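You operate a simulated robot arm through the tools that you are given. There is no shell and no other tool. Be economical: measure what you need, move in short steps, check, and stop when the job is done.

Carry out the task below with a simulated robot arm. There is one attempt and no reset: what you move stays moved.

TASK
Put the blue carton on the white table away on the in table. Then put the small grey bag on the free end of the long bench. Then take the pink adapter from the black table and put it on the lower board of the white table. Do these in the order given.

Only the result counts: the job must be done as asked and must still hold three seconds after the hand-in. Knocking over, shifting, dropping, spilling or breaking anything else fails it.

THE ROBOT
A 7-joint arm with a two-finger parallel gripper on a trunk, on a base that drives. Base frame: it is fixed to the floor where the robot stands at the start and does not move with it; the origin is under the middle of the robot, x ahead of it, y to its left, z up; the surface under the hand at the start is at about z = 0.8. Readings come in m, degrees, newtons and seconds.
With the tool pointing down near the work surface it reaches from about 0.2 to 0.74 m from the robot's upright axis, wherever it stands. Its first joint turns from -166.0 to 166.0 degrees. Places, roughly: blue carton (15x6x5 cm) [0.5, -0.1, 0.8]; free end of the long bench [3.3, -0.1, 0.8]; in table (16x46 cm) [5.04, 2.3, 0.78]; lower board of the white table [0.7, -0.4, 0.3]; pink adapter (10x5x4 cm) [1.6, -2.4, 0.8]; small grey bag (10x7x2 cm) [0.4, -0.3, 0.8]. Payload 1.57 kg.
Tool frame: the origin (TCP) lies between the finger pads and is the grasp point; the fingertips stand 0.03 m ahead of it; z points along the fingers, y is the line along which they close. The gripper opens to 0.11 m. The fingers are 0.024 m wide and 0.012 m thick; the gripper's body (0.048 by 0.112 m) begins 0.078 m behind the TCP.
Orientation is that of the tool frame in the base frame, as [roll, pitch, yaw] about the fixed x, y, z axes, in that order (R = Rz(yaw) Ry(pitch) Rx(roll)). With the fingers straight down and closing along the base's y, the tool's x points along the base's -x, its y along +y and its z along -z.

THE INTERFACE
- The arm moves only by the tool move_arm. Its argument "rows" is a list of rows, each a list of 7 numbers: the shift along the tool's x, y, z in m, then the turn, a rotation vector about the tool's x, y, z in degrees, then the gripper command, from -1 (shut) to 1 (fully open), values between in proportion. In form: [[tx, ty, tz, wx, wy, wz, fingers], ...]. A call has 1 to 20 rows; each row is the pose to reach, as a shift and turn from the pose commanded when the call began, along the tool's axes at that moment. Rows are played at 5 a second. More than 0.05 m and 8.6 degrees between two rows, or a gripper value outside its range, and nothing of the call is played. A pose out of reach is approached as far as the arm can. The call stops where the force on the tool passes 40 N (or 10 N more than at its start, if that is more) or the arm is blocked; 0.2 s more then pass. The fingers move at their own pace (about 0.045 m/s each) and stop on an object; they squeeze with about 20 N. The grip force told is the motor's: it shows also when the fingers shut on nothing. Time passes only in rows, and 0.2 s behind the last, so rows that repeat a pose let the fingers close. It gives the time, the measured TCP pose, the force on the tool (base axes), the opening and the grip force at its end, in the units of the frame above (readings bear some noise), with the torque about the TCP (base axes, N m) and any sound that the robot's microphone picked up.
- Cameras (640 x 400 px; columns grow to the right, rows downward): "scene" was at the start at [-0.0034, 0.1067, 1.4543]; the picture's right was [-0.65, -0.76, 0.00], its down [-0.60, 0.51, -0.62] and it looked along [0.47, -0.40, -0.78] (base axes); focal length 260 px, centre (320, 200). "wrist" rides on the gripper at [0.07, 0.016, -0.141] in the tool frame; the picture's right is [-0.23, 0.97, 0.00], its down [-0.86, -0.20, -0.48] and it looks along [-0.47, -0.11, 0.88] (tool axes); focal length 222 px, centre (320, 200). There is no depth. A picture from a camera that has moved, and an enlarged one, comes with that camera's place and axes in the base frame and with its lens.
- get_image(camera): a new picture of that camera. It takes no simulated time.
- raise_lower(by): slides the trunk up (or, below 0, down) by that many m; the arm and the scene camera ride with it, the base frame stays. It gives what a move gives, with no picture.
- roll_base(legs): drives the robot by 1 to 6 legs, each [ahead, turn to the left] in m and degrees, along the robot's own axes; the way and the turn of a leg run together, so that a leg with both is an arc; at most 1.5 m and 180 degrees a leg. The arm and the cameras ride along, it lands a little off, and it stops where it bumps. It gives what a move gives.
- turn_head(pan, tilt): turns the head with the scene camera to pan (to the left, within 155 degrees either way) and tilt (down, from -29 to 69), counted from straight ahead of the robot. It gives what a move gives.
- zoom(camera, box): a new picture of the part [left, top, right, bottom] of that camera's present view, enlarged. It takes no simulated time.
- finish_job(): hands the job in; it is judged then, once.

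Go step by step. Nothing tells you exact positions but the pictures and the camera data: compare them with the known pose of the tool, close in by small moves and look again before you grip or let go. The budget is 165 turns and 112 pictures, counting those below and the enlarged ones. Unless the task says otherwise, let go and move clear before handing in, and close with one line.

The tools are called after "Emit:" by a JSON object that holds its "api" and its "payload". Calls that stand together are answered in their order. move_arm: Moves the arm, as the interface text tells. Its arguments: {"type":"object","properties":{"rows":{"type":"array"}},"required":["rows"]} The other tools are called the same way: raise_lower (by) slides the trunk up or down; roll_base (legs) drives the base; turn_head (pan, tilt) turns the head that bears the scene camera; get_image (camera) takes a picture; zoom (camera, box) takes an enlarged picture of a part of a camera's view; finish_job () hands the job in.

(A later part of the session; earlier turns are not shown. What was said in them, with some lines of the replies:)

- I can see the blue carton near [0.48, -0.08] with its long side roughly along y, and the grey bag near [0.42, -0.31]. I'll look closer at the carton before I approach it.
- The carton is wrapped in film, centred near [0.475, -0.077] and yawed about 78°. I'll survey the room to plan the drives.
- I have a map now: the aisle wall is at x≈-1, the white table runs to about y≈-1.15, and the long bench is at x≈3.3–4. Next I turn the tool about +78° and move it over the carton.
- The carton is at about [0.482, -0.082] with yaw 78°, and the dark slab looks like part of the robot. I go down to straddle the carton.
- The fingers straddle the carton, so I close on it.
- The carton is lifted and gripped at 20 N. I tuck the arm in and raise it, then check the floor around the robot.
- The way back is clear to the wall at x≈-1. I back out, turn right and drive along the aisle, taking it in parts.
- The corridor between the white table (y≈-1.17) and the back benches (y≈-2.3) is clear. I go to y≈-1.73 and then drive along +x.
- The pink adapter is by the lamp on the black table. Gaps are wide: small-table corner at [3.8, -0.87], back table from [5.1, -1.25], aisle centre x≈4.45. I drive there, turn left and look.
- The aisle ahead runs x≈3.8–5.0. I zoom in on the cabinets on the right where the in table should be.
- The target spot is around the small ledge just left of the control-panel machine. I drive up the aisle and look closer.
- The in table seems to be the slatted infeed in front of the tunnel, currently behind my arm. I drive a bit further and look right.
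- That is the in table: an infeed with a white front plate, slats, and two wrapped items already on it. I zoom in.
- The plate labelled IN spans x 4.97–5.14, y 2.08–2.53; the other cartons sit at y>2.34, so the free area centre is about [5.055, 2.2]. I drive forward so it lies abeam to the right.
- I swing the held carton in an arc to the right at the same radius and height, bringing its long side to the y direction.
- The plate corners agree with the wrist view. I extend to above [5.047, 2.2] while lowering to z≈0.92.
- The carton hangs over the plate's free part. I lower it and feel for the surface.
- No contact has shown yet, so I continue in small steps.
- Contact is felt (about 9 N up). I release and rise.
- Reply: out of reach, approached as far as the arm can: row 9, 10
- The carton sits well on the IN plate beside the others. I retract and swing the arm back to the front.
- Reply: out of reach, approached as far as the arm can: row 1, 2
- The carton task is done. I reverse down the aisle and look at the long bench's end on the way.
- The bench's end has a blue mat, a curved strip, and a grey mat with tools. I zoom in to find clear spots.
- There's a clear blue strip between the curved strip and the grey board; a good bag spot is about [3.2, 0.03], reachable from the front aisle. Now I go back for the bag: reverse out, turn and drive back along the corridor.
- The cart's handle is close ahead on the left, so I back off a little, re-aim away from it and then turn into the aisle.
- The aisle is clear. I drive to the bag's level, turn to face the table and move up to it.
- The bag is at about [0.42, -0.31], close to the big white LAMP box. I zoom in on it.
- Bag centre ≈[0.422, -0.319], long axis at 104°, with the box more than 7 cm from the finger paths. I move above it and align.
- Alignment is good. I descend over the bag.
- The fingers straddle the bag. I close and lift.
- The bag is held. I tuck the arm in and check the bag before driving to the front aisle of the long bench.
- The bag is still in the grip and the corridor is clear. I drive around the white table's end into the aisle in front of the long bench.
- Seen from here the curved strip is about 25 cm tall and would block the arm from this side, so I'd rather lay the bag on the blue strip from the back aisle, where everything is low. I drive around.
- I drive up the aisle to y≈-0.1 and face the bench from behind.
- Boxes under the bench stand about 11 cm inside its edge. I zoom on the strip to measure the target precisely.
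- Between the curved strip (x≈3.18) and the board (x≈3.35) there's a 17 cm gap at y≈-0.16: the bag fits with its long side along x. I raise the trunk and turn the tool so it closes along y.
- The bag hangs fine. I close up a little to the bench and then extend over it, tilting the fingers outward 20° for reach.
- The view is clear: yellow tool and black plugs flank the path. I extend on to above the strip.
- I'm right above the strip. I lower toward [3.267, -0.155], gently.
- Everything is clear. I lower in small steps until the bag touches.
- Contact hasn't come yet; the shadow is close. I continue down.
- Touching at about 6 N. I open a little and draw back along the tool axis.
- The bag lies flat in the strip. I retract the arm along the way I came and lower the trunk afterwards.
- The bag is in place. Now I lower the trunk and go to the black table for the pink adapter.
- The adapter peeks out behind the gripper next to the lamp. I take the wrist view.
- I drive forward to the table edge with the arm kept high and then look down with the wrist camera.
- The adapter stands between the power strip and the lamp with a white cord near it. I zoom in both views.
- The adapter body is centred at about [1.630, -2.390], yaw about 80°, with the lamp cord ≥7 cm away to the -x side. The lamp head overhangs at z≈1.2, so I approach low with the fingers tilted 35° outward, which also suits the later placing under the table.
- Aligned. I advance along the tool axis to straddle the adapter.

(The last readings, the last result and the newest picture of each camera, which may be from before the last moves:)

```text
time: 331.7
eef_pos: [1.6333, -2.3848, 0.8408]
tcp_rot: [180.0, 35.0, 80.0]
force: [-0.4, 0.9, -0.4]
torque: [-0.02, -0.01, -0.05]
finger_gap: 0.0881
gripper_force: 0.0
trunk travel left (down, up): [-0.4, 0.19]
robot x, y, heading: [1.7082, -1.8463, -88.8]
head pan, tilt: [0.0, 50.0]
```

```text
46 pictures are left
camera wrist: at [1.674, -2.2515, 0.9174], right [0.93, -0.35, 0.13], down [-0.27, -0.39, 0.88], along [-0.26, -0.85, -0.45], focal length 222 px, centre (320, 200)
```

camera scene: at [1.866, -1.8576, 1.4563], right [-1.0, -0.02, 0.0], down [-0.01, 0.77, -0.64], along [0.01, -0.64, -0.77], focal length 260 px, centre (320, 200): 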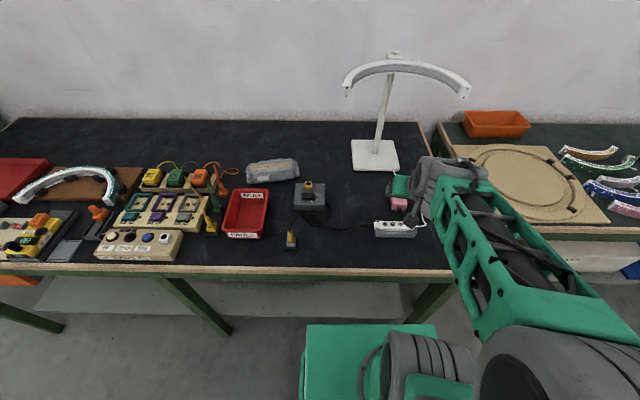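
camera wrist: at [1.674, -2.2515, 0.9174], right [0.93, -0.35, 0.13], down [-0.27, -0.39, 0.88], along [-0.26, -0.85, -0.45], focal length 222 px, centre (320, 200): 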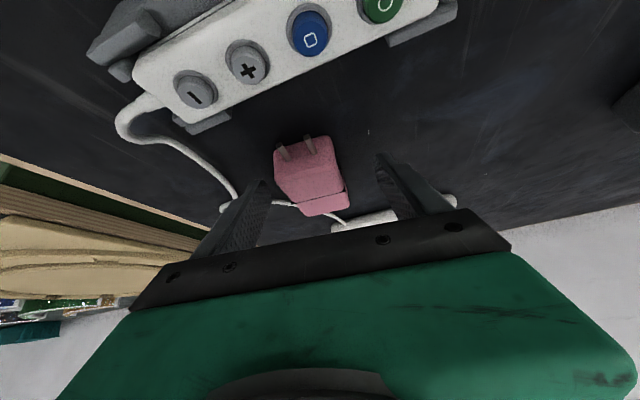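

The adapter is between the fingers; I shift 1 cm toward the robot to centre the grip, then close and lift back along the tool axis.

Emit:
{"api": "move_arm", "payload": {"rows": [[0.01, 0, -0.001, 0, 0, 0, 0.6], [0.01, 0, -0.001, 0, 0, 0, -1], [0.01, 0, -0.001, 0, 0, 0, -1], [0.01, 0, -0.001, 0, 0, 0, -1], [0.01, 0, -0.001, 0, 0, 0, -1], [0.01, 0, -0.001, 0, 0, 0, -1], [0.01, 0, -0.001, 0, 0, 0, -1]]}}

Emit:
{"api": "get_image", "payload": {"camera": "wrist"}}

```text
time: 333.3
eef_pos: [1.6346, -2.3752, 0.8357]
tcp_rot: [180.0, 34.9, 80.0]
force: [-0.3, 0.1, -1.3]
torque: [-0.04, 0.05, -0.05]
finger_gap: 0.0457
gripper_force: 19.9
trunk travel left (down, up): [-0.4, 0.19]
robot x, y, heading: [1.7158, -1.8456, -88.9]
head pan, tilt: [0.0, 50.0]
```

```text
45 pictures are left
camera wrist: at [1.6756, -2.2427, 0.9124], right [0.93, -0.35, 0.13], down [-0.27, -0.39, 0.88], along [-0.26, -0.85, -0.45], focal length 222 px, centre (320, 200)
```

wrist: 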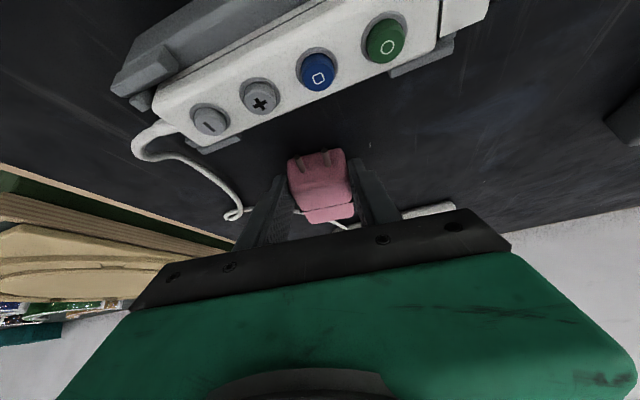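

The grip holds at 4.6 cm. I lift straight up, then back toward the robot.

Emit:
{"api": "move_arm", "payload": {"rows": [[-0.017, 0, -0.025, 0, 0, 0, -1], [-0.034, 0, -0.049, 0, 0, 0, -1], [-0.057, 0, -0.082, 0, 0, 0, -1], [-0.048, -0.007, -0.128, 0, 0, 0, -1], [-0.041, -0.012, -0.174, 0, 0, 0, -1], [-0.034, -0.017, -0.22, 0, 0, 0, -1], [-0.034, -0.017, -0.22, 0, 0, 0, -1]]}}

Emit:
{"api": "get_image", "payload": {"camera": "wrist"}}

Emit:
{"api": "get_image", "payload": {"camera": "scene"}}

```text
time: 334.9
eef_pos: [1.6353, -2.2756, 1.0346]
tcp_rot: [179.9, 34.9, 80.1]
force: [0.0, -0.5, -1.3]
torque: [0.0, 0.01, 0.04]
finger_gap: 0.0455
gripper_force: 19.6
trunk travel left (down, up): [-0.4, 0.19]
robot x, y, heading: [1.7109, -1.8426, -88.9]
head pan, tilt: [0.0, 50.0]
```

```text
44 pictures are left
camera wrist: at [1.6745, -2.143, 1.112], right [0.93, -0.35, 0.13], down [-0.27, -0.39, 0.88], along [-0.26, -0.85, -0.45], focal length 222 px, centre (320, 200)
```

wrist: 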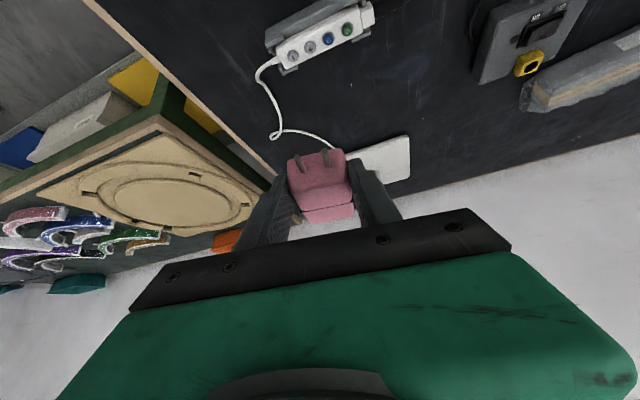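

```text
43 pictures are left
camera scene: at [1.8662, -1.8571, 1.4562], right [-1.0, -0.02, 0.0], down [-0.01, 0.77, -0.64], along [0.01, -0.64, -0.77], focal length 260 px, centre (320, 200)
```

scene: 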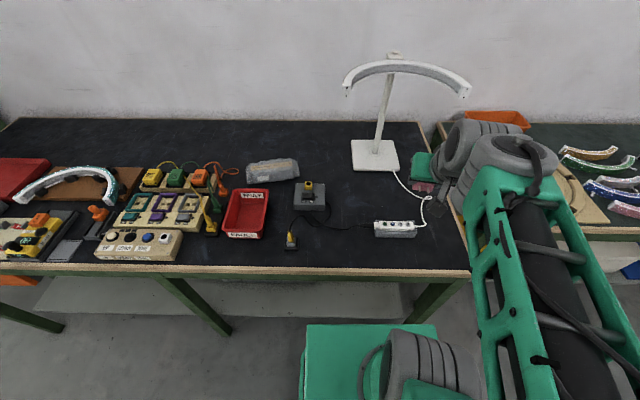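

The adapter is held. I back off and look at the white table's lower board from here.

Emit:
{"api": "roll_base", "payload": {"legs": [[-0.3, 0]]}}

Emit:
{"api": "turn_head", "payload": {"pan": -140, "tilt": 35}}

Emit:
{"api": "get_image", "payload": {"camera": "scene"}}

```text
time: 336.9
eef_pos: [1.629, -1.9773, 1.0353]
tcp_rot: [-180.0, 34.7, 80.2]
force: [-0.1, -0.2, -1.6]
torque: [0.03, -0.01, -0.04]
finger_gap: 0.0454
gripper_force: 20.0
trunk travel left (down, up): [-0.4, 0.19]
robot x, y, heading: [1.7045, -1.5459, -88.7]
head pan, tilt: [0.0, 50.0]
```

```text
time: 339.1
eef_pos: [1.6278, -1.9772, 1.0347]
tcp_rot: [-179.9, 34.9, 80.1]
force: [0.5, -0.1, -1.0]
torque: [0.04, -0.02, -0.01]
finger_gap: 0.0458
gripper_force: 20.2
trunk travel left (down, up): [-0.4, 0.19]
robot x, y, heading: [1.7057, -1.547, -88.8]
head pan, tilt: [-140.0, 35.0]
```

```text
42 pictures are left
camera scene: at [1.8007, -1.4154, 1.478], right [0.75, 0.66, 0.0], down [0.38, -0.43, -0.82], along [-0.54, 0.62, -0.57], focal length 260 px, centre (320, 200)
```

scene: 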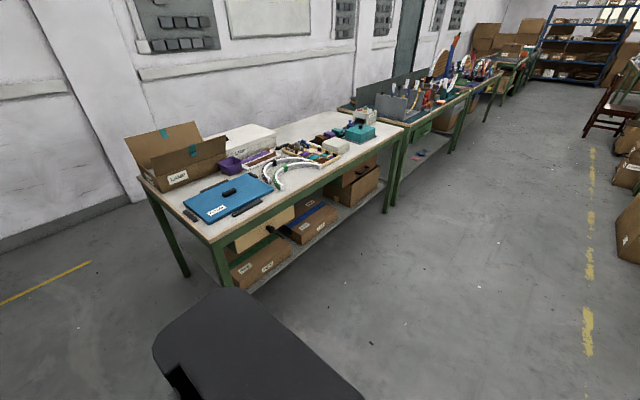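

Emit:
{"api": "zoom", "payload": {"camera": "scene", "box": [130, 130, 410, 305]}}

```text
2.29 times, centred on (270, 218) of scene
camera zoom: at [1.8007, -1.4154, 1.478], right [0.75, 0.66, 0.0], down [0.38, -0.43, -0.82], along [-0.54, 0.62, -0.57], focal length 594 px, centre (434, 160)
```

zoom: 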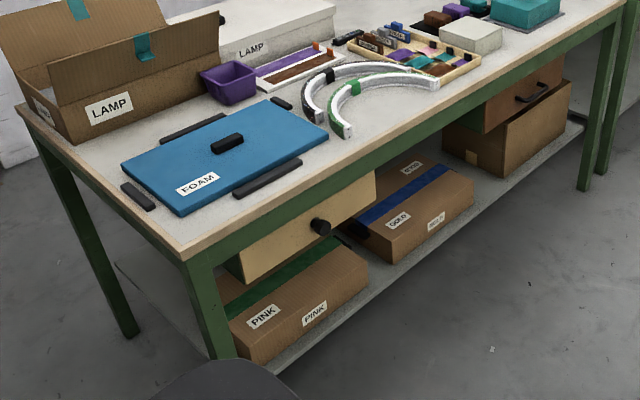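

Boxes fill the back side of the lower board, so the open front side is the place. I tuck the arm closer and drive around to the front.

Emit:
{"api": "move_arm", "payload": {"rows": [[0.027, -0.006, -0.019, 0, 0, 0, -1], [0.054, -0.011, -0.038, 0, 0, 0, -1], [0.081, -0.017, -0.0565, 0, 0, 0, -1], [0.081, -0.017, -0.0565, 0, 0, 0, -1]]}}

Emit:
{"api": "roll_base", "payload": {"legs": [[0, -85], [1.35, 0], [0, -21], [0.66, 0], [0, -70]]}}

```text
time: 339.8
eef_pos: [1.6323, -1.9116, 0.9545]
tcp_rot: [176.8, 21.4, 79.2]
force: [0.6, -1.2, 0.0]
torque: [0.13, -0.02, 0.01]
finger_gap: 0.0454
gripper_force: 20.6
trunk travel left (down, up): [-0.4, 0.19]
robot x, y, heading: [1.7025, -1.5513, -89.2]
head pan, tilt: [-140.0, 35.0]
stopped in row 3: the arm was blocked; the commanded pose is now the measured one
```

```text
time: 357.5
eef_pos: [-0.2102, -1.1471, 0.9594]
tcp_rot: [176.9, 21.8, -96.9]
force: [-0.7, -0.2, -1.5]
torque: [-0.03, 0.02, -0.01]
finger_gap: 0.0459
gripper_force: 19.9
trunk travel left (down, up): [-0.4, 0.19]
robot x, y, heading: [-0.2584, -1.5197, 94.7]
head pan, tilt: [-140.0, 35.0]
```

The arm hit a limit while tucking but the adapter is still held. I continue into the aisle and face the table at a distance.

Emit:
{"api": "roll_base", "payload": {"legs": [[1.05, 0], [0, -94.7]]}}

Emit:
{"api": "turn_head", "payload": {"pan": 0, "tilt": 45}}

Emit:
{"api": "raise_lower", "payload": {"by": -0.05}}

Emit:
{"api": "get_image", "payload": {"camera": "scene"}}

Emit:
{"api": "get_image", "payload": {"camera": "wrist"}}

```text
time: 366.9
eef_pos: [0.0234, -0.546, 0.9597]
tcp_rot: [176.9, 21.7, 169.2]
force: [-0.3, 0.1, -1.5]
torque: [-0.02, 0.02, -0.01]
finger_gap: 0.0457
gripper_force: 20.5
trunk travel left (down, up): [-0.4, 0.19]
robot x, y, heading: [-0.3428, -0.4707, 0.8]
head pan, tilt: [-140.0, 35.0]
```

```text
time: 369.1
eef_pos: [0.0224, -0.5454, 0.9585]
tcp_rot: [176.9, 21.6, 169.3]
force: [0.1, -0.1, -2.1]
torque: [0.01, -0.02, 0.01]
finger_gap: 0.0456
gripper_force: 19.9
trunk travel left (down, up): [-0.4, 0.19]
robot x, y, heading: [-0.343, -0.4709, 0.7]
head pan, tilt: [0.0, 45.0]
```

```text
time: 370.1
eef_pos: [0.0179, -0.5435, 0.9062]
tcp_rot: [176.6, 19.9, 169.0]
force: [3.4, -1.9, 5.5]
torque: [0.1, 0.49, 0.01]
finger_gap: 0.0455
gripper_force: 19.3
trunk travel left (down, up): [-0.35, 0.24]
robot x, y, heading: [-0.3446, -0.4691, 0.6]
head pan, tilt: [0.0, 45.0]
```

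```text
40 pictures are left
camera scene: at [-0.3258, -0.316, 1.425], right [0.01, -1.0, 0.0], down [-0.71, -0.01, -0.71], along [0.71, 0.01, -0.71], focal length 260 px, centre (320, 200)
```

scene: 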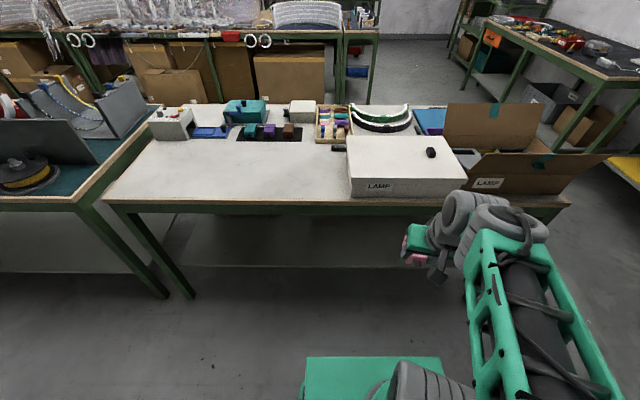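

```text
39 pictures are left
camera wrist: at [-0.0928, -0.5144, 1.0179], right [0.37, 0.92, 0.13], down [0.59, -0.35, 0.73], along [0.71, -0.19, -0.67], focal length 222 px, centre (320, 200)
```

wrist: 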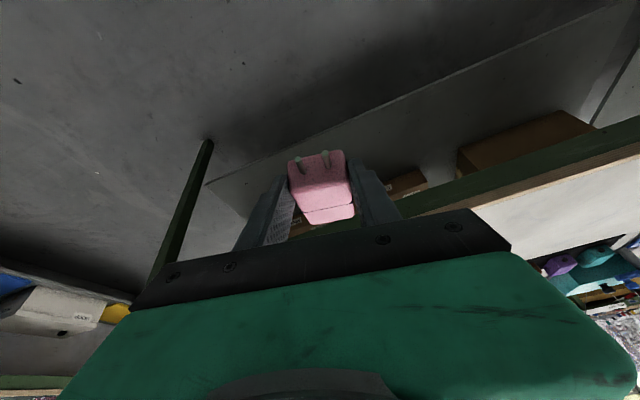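

The force reading suggests the arm is folded against itself, so I move the hand outward to free it first.

Emit:
{"api": "move_arm", "payload": {"rows": [[-0.03, 0, 0.011, 0, 0, 0, -1], [-0.06, 0, 0.022, 0, 0, 0, -1], [-0.094, 0, 0.034, 0, 0, 0, -1], [-0.094, 0, 0.034, 0, 0, 0, -1]]}}

Emit:
{"api": "turn_head", "payload": {"pan": 0, "tilt": 60}}

Emit:
{"api": "get_image", "payload": {"camera": "scene"}}

```text
time: 371.1
eef_pos: [0.1207, -0.5625, 0.91]
tcp_rot: [176.8, 21.7, 169.3]
force: [0.9, 0.5, -1.2]
torque: [0.03, 0.03, 0.01]
finger_gap: 0.0454
gripper_force: 20.2
trunk travel left (down, up): [-0.35, 0.24]
robot x, y, heading: [-0.3469, -0.4719, 0.8]
head pan, tilt: [0.0, 45.0]
```

```text
time: 371.8
eef_pos: [0.1205, -0.5626, 0.9109]
tcp_rot: [176.9, 21.6, 169.3]
force: [0.0, 0.7, -1.7]
torque: [0.0, 0.04, -0.02]
finger_gap: 0.0455
gripper_force: 19.6
trunk travel left (down, up): [-0.35, 0.24]
robot x, y, heading: [-0.3426, -0.4707, 0.5]
head pan, tilt: [0.0, 60.0]
```

```text
38 pictures are left
camera scene: at [-0.3404, -0.3161, 1.3938], right [0.01, -1.0, 0.0], down [-0.87, -0.01, -0.5], along [0.5, 0.01, -0.87], focal length 260 px, centre (320, 200)
```

scene: 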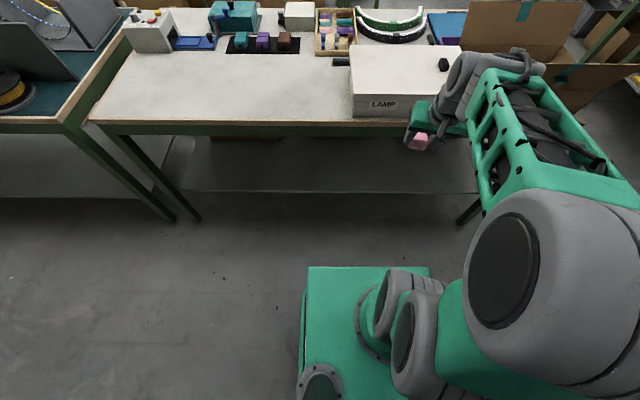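

Free again. I straighten the hand to the 35° grasp tilt facing +x, centred in front of me, so the adapter is level.

Emit:
{"api": "move_arm", "payload": {"rows": [[-0.005, 0.028, 0.002, -0.6, -4.4, -3.3, -1], [-0.009, 0.056, 0.004, -1.3, -8.8, -6.5, -1], [-0.0136, 0.084, 0.0055, -1.9, -13.2, -9.8, -1], [-0.0136, 0.084, 0.0055, -1.9, -13.2, -9.8, -1]]}}

Emit:
{"api": "raise_lower", "payload": {"by": -0.15}}

Emit:
{"api": "get_image", "payload": {"camera": "scene"}}

```text
time: 372.8
eef_pos: [0.15, -0.4821, 0.916]
tcp_rot: [-179.8, 35.2, -179.9]
force: [0.9, 0.2, -1.0]
torque: [0.02, 0.04, -0.02]
finger_gap: 0.0454
gripper_force: 20.0
trunk travel left (down, up): [-0.35, 0.24]
robot x, y, heading: [-0.3467, -0.4711, 0.5]
head pan, tilt: [0.0, 60.0]
```

```text
time: 374.6
eef_pos: [0.1507, -0.4808, 0.7658]
tcp_rot: [-179.9, 35.2, -179.9]
force: [-0.4, 0.2, -0.4]
torque: [0.0, 0.02, -0.01]
finger_gap: 0.0454
gripper_force: 19.7
trunk travel left (down, up): [-0.2, 0.39]
robot x, y, heading: [-0.345, -0.4708, 0.4]
head pan, tilt: [0.0, 60.0]
```

```text
37 pictures are left
camera scene: at [-0.3405, -0.3161, 1.2437], right [0.01, -1.0, 0.0], down [-0.87, -0.01, -0.5], along [0.5, 0.01, -0.87], focal length 260 px, centre (320, 200)
```

scene: 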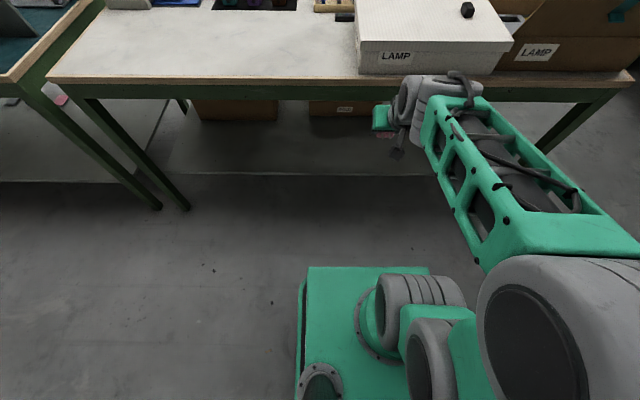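

The lower board's front edge is at x≈0.33, z≈0.3, with boxes only beyond x≈0.65. I lower the trunk the rest of the way.

Emit:
{"api": "raise_lower", "payload": {"by": -0.19}}

Emit:
{"api": "turn_head", "payload": {"pan": -10, "tilt": 45}}

Emit:
{"api": "get_image", "payload": {"camera": "scene"}}

Emit:
{"api": "get_image", "payload": {"camera": "wrist"}}

```text
time: 376.6
eef_pos: [0.15, -0.4824, 0.5753]
tcp_rot: [-179.8, 35.2, -179.9]
force: [0.1, 0.3, -1.1]
torque: [0.01, 0.03, 0.0]
finger_gap: 0.0452
gripper_force: 19.5
trunk travel left (down, up): [-0.01, 0.58]
robot x, y, heading: [-0.3419, -0.4746, 1.0]
head pan, tilt: [0.0, 60.0]
```

```text
time: 377.4
eef_pos: [0.1498, -0.4818, 0.5755]
tcp_rot: [-179.8, 35.2, -179.8]
force: [-0.3, 0.0, -0.9]
torque: [0.04, 0.04, -0.03]
finger_gap: 0.0456
gripper_force: 20.4
trunk travel left (down, up): [-0.01, 0.58]
robot x, y, heading: [-0.3433, -0.4727, 0.7]
head pan, tilt: [-10.0, 45.0]
```

```text
36 pictures are left
camera scene: at [-0.3269, -0.33, 1.0731], right [-0.16, -0.99, 0.0], down [-0.7, 0.11, -0.71], along [0.7, -0.11, -0.71], focal length 260 px, centre (320, 200)
```

scene: 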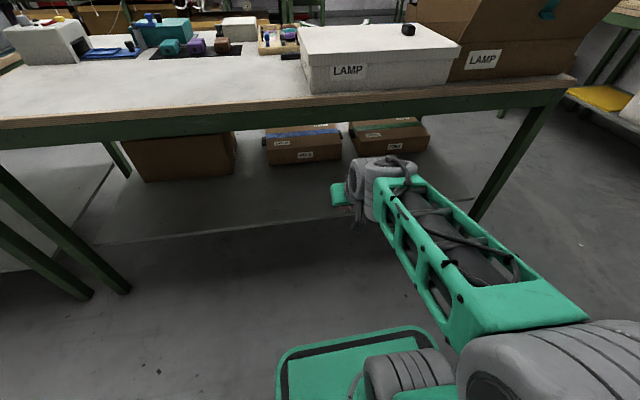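

```text
35 pictures are left
camera wrist: at [0.0116, -0.4653, 0.6521], right [0.19, 0.97, 0.13], down [0.42, -0.2, 0.88], along [0.89, -0.11, -0.45], focal length 222 px, centre (320, 200)
```

wrist: 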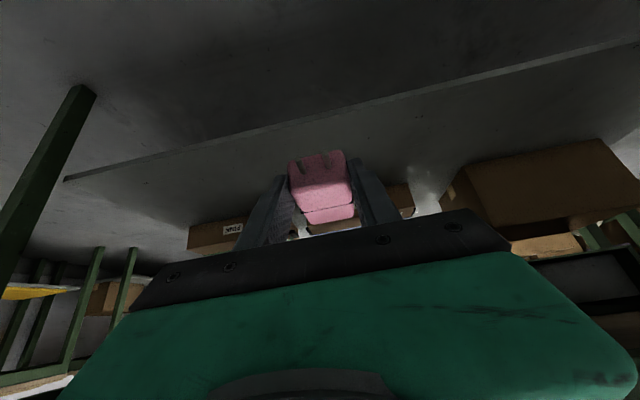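

The front of the board is empty. I lower the hand to z≈0.40, staying in front of the table edge.

Emit:
{"api": "move_arm", "payload": {"rows": [[0.003, 0, 0.04, 0, 0, 0, -1], [0.006, 0, 0.08, 0, 0, 0, -1], [0.01, 0, 0.12, 0, 0, 0, -1], [0.013, 0, 0.16, 0, 0, 0, -1], [0.016, 0, 0.197, 0, 0, 0, -1], [0.016, 0, 0.197, 0, 0, 0, -1]]}}

Emit:
{"api": "get_image", "payload": {"camera": "scene"}}

Emit:
{"api": "get_image", "payload": {"camera": "wrist"}}

```text
time: 378.8
eef_pos: [0.2514, -0.4825, 0.4042]
tcp_rot: [-179.9, 35.3, -179.9]
force: [1.1, -0.2, -0.1]
torque: [0.03, 0.03, -0.01]
finger_gap: 0.0455
gripper_force: 19.8
trunk travel left (down, up): [-0.01, 0.58]
robot x, y, heading: [-0.3433, -0.4726, 0.5]
head pan, tilt: [-10.0, 45.0]
```

```text
34 pictures are left
camera scene: at [-0.3269, -0.3301, 1.0732], right [-0.16, -0.99, 0.0], down [-0.7, 0.11, -0.71], along [0.7, -0.11, -0.71], focal length 260 px, centre (320, 200)
```

scene: 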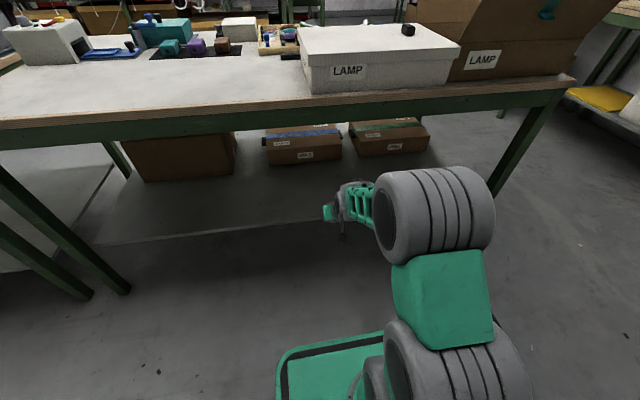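

```text
33 pictures are left
camera wrist: at [0.1121, -0.4655, 0.4816], right [0.19, 0.97, 0.13], down [0.42, -0.2, 0.88], along [0.89, -0.11, -0.45], focal length 222 px, centre (320, 200)
```

wrist: 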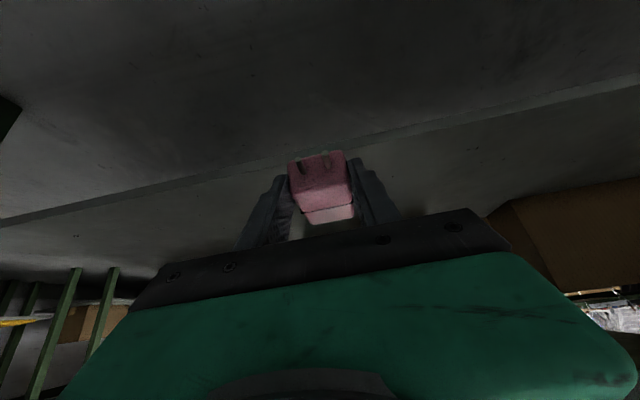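

The elbow stays in front of the table, so rather than drive I extend the arm under the table top.

Emit:
{"api": "move_arm", "payload": {"rows": [[-0.033, 0, 0.023, 0, 0, 0, -1], [-0.066, 0, 0.046, 0, 0, 0, -1], [-0.098, 0, 0.069, 0, 0, 0, -1], [-0.123, 0, 0.086, 0, 0, 0, -1], [-0.123, 0, 0.086, 0, 0, 0, -1]]}}

Emit:
{"api": "get_image", "payload": {"camera": "scene"}}

Emit:
{"api": "get_image", "payload": {"camera": "wrist"}}

```text
time: 380.0
eef_pos: [0.3999, -0.481, 0.4056]
tcp_rot: [-179.7, 35.3, -179.9]
force: [0.0, -0.4, -1.1]
torque: [0.01, 0.05, 0.01]
finger_gap: 0.0455
gripper_force: 19.8
trunk travel left (down, up): [-0.01, 0.58]
robot x, y, heading: [-0.343, -0.4735, 0.4]
head pan, tilt: [-10.0, 45.0]
```

```text
32 pictures are left
camera scene: at [-0.3268, -0.3301, 1.0732], right [-0.16, -0.99, 0.0], down [-0.7, 0.11, -0.71], along [0.7, -0.11, -0.71], focal length 260 px, centre (320, 200)
```

scene: 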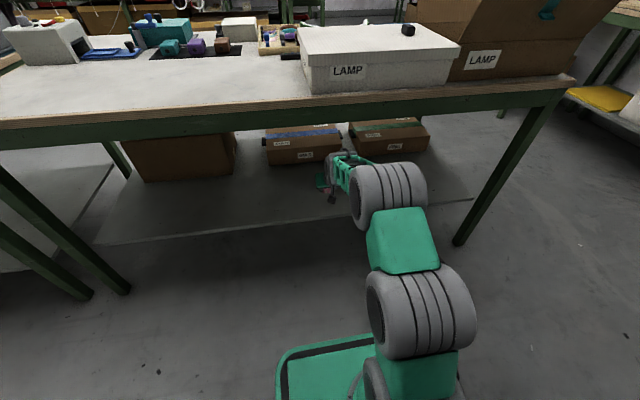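

```text
31 pictures are left
camera wrist: at [0.2626, -0.4651, 0.4824], right [0.19, 0.97, 0.13], down [0.42, -0.2, 0.88], along [0.89, -0.11, -0.45], focal length 222 px, centre (320, 200)
```

wrist: 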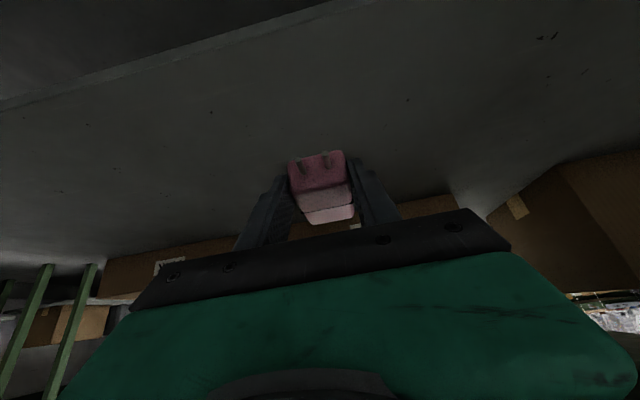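

All clear. I go forward and down to just above the board.

Emit:
{"api": "move_arm", "payload": {"rows": [[-0.02, 0, 0.025, 0, 0, 0, -1], [-0.024, 0, 0.05, 0, 0, 0, -1], [-0.02, 0, 0.07, 0, 0, 0, -1], [-0.017, 0, 0.078, 0, 0, 0, -1], [-0.017, 0, 0.078, 0, 0, 0, -1]]}}

Emit:
{"api": "get_image", "payload": {"camera": "wrist"}}

```text
time: 381.2
eef_pos: [0.4598, -0.4825, 0.3517]
tcp_rot: [-179.8, 35.2, -179.9]
force: [-0.7, -0.4, -1.7]
torque: [-0.02, 0.04, -0.02]
finger_gap: 0.0454
gripper_force: 20.2
trunk travel left (down, up): [-0.01, 0.58]
robot x, y, heading: [-0.3431, -0.4704, 0.8]
head pan, tilt: [-10.0, 45.0]
```

```text
30 pictures are left
camera wrist: at [0.3218, -0.4661, 0.4283], right [0.19, 0.97, 0.13], down [0.42, -0.2, 0.88], along [0.89, -0.11, -0.45], focal length 222 px, centre (320, 200)
```

wrist: 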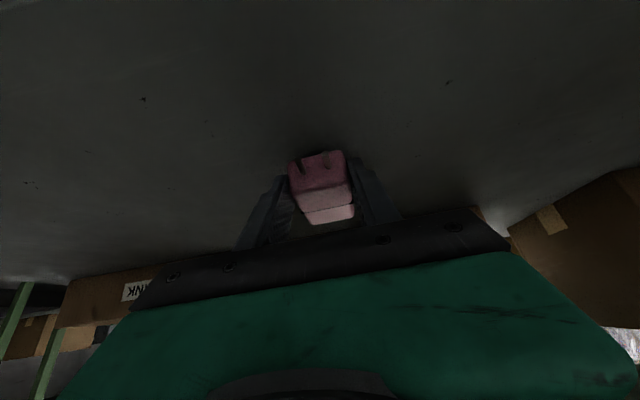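

Now I lower in 3 mm steps to feel contact.

Emit:
{"api": "move_arm", "payload": {"rows": [[0.002, 0, 0.0025, 0, 0, 0, -1], [0.0035, 0, 0.005, 0, 0, 0, -1], [0.005, 0, 0.0075, 0, 0, 0, -1], [0.007, 0, 0.0098, 0, 0, 0, -1], [0.007, 0, 0.0098, 0, 0, 0, -1]]}}

```text
time: 382.4
eef_pos: [0.4596, -0.4831, 0.3404]
tcp_rot: [-179.8, 35.2, -179.8]
force: [-0.7, 0.8, -0.4]
torque: [-0.02, 0.04, 0.02]
finger_gap: 0.0456
gripper_force: 20.1
trunk travel left (down, up): [-0.01, 0.58]
robot x, y, heading: [-0.3421, -0.4735, 0.7]
head pan, tilt: [-10.0, 45.0]
```

Emit:
{"api": "move_arm", "payload": {"rows": [[0.002, 0, 0.0025, 0, 0, 0, -1], [0.0035, 0, 0.005, 0, 0, 0, -1], [0.005, 0, 0.0075, 0, 0, 0, -1], [0.005, 0, 0.0075, 0, 0, 0, -1]]}}

```text
time: 383.4
eef_pos: [0.4618, -0.4827, 0.3342]
tcp_rot: [-179.8, 35.7, -179.8]
force: [-1.1, -1.5, 11.2]
torque: [0.27, 0.1, 0.04]
finger_gap: 0.0455
gripper_force: 19.8
trunk travel left (down, up): [-0.01, 0.58]
robot x, y, heading: [-0.3446, -0.4735, 0.8]
head pan, tilt: [-10.0, 45.0]
```

Contact (11 N). I open and draw back along the tool axis.

Emit:
{"api": "move_arm", "payload": {"rows": [[0, 0, -0.001, 0, 0, 0, 0.6], [0, 0, -0.001, 0, 0, 0, 0.6], [0, 0, -0.001, 0, 0, 0, 0.6], [0, 0, -0.001, 0, 0, 0, 0.6], [0, 0, -0.001, 0, 0, 0, 0.6], [0, 0, -0.03, 0, 0, 0, 0.6], [0, 0, -0.065, 0, 0, 0, 0.6], [0.01, 0, -0.1, 0, 0, 0, 0.6], [0.01, 0, -0.1, 0, 0, 0, 0.6]]}}

Emit:
{"api": "get_image", "payload": {"camera": "wrist"}}

```text
time: 385.4
eef_pos: [0.3945, -0.4813, 0.4074]
tcp_rot: [-179.8, 35.2, -179.9]
force: [0.2, 0.3, -0.5]
torque: [0.0, 0.02, -0.02]
finger_gap: 0.0877
gripper_force: 0.0
trunk travel left (down, up): [-0.01, 0.58]
robot x, y, heading: [-0.3452, -0.4725, 0.5]
head pan, tilt: [-10.0, 45.0]
```

```text
29 pictures are left
camera wrist: at [0.2562, -0.4648, 0.4835], right [0.19, 0.97, 0.13], down [0.42, -0.2, 0.88], along [0.89, -0.11, -0.45], focal length 222 px, centre (320, 200)
```

wrist: 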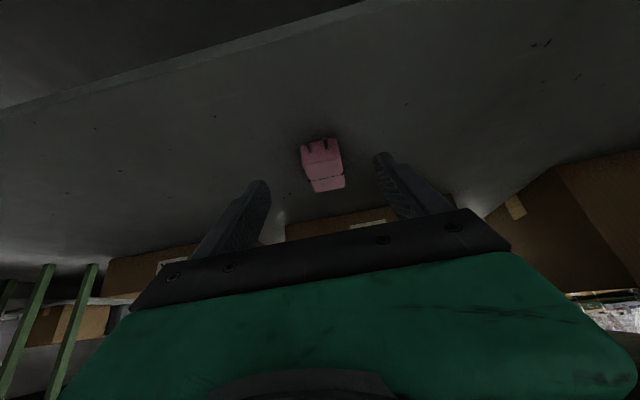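

The adapter stands flat on the board. I pull the hand clear and verify.

Emit:
{"api": "move_arm", "payload": {"rows": [[0.033, 0, -0.023, 0, 0, 0, 0.6], [0.066, 0, -0.046, 0, 0, 0, 0.6], [0.098, 0, -0.069, 0, 0, 0, 0.6], [0.123, 0, -0.086, 0, 0, 0, 0.6], [0.123, 0, -0.086, 0, 0, 0, 0.6]]}}

Emit:
{"api": "roll_base", "payload": {"legs": [[-0.15, 0]]}}

Emit:
{"api": "get_image", "payload": {"camera": "scene"}}

Emit:
{"api": "zoom", "payload": {"camera": "wrist", "box": [220, 100, 420, 225]}}

```text
time: 386.6
eef_pos: [0.2437, -0.4817, 0.4071]
tcp_rot: [-179.8, 35.3, -179.9]
force: [-0.1, -0.2, 0.3]
torque: [0.03, 0.02, -0.01]
finger_gap: 0.088
gripper_force: 0.0
trunk travel left (down, up): [-0.01, 0.58]
robot x, y, heading: [-0.3445, -0.4738, 0.6]
head pan, tilt: [-10.0, 45.0]
```

```text
time: 388.0
eef_pos: [0.0936, -0.4845, 0.4083]
tcp_rot: [-179.8, 35.2, 179.9]
force: [0.6, 0.0, -0.8]
torque: [0.02, 0.01, 0.01]
finger_gap: 0.0878
gripper_force: 0.1
trunk travel left (down, up): [-0.01, 0.58]
robot x, y, heading: [-0.4939, -0.4721, 0.5]
head pan, tilt: [-10.0, 45.0]
```

```text
28 pictures are left
camera scene: at [-0.4779, -0.3319, 1.0732], right [-0.16, -0.99, 0.0], down [-0.7, 0.11, -0.71], along [0.7, -0.11, -0.71], focal length 260 px, centre (320, 200)
```

scene: 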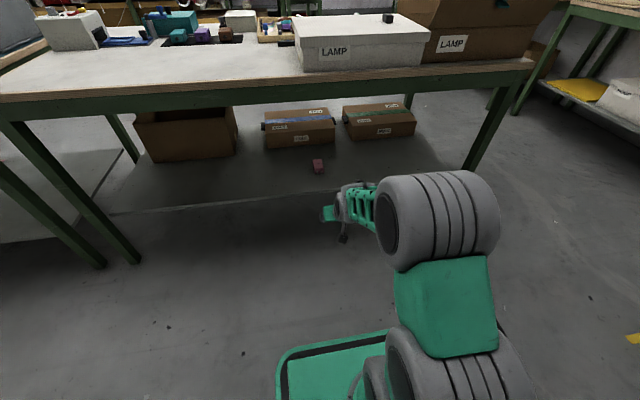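

```text
3.20 times, centred on (320, 162) of wrist
camera zoom: at [-0.0447, -0.4677, 0.4837], right [0.19, 0.97, 0.13], down [0.42, -0.2, 0.88], along [0.89, -0.11, -0.45], focal length 711 px, centre (320, 320)
```

zoom: 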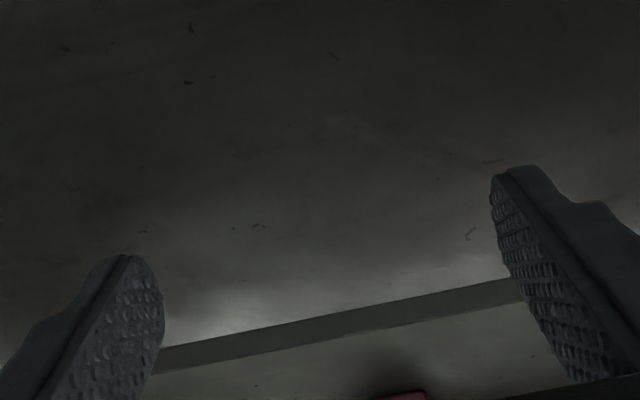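

The adapter rests on the lower board well inside the edge, the hand is clear, and the carton and bag were both seen in place after I let go of them. I hand the job in.

Emit:
{"api": "finish_job", "payload": {}}

```text
The job is handed in.
```

The job is handed in: the blue carton is on the in table, the grey bag is on the blue mat at the long bench's free end, and the pink adapter is on the white table's lower board. They were done in that order, and nothing else was seen to move.
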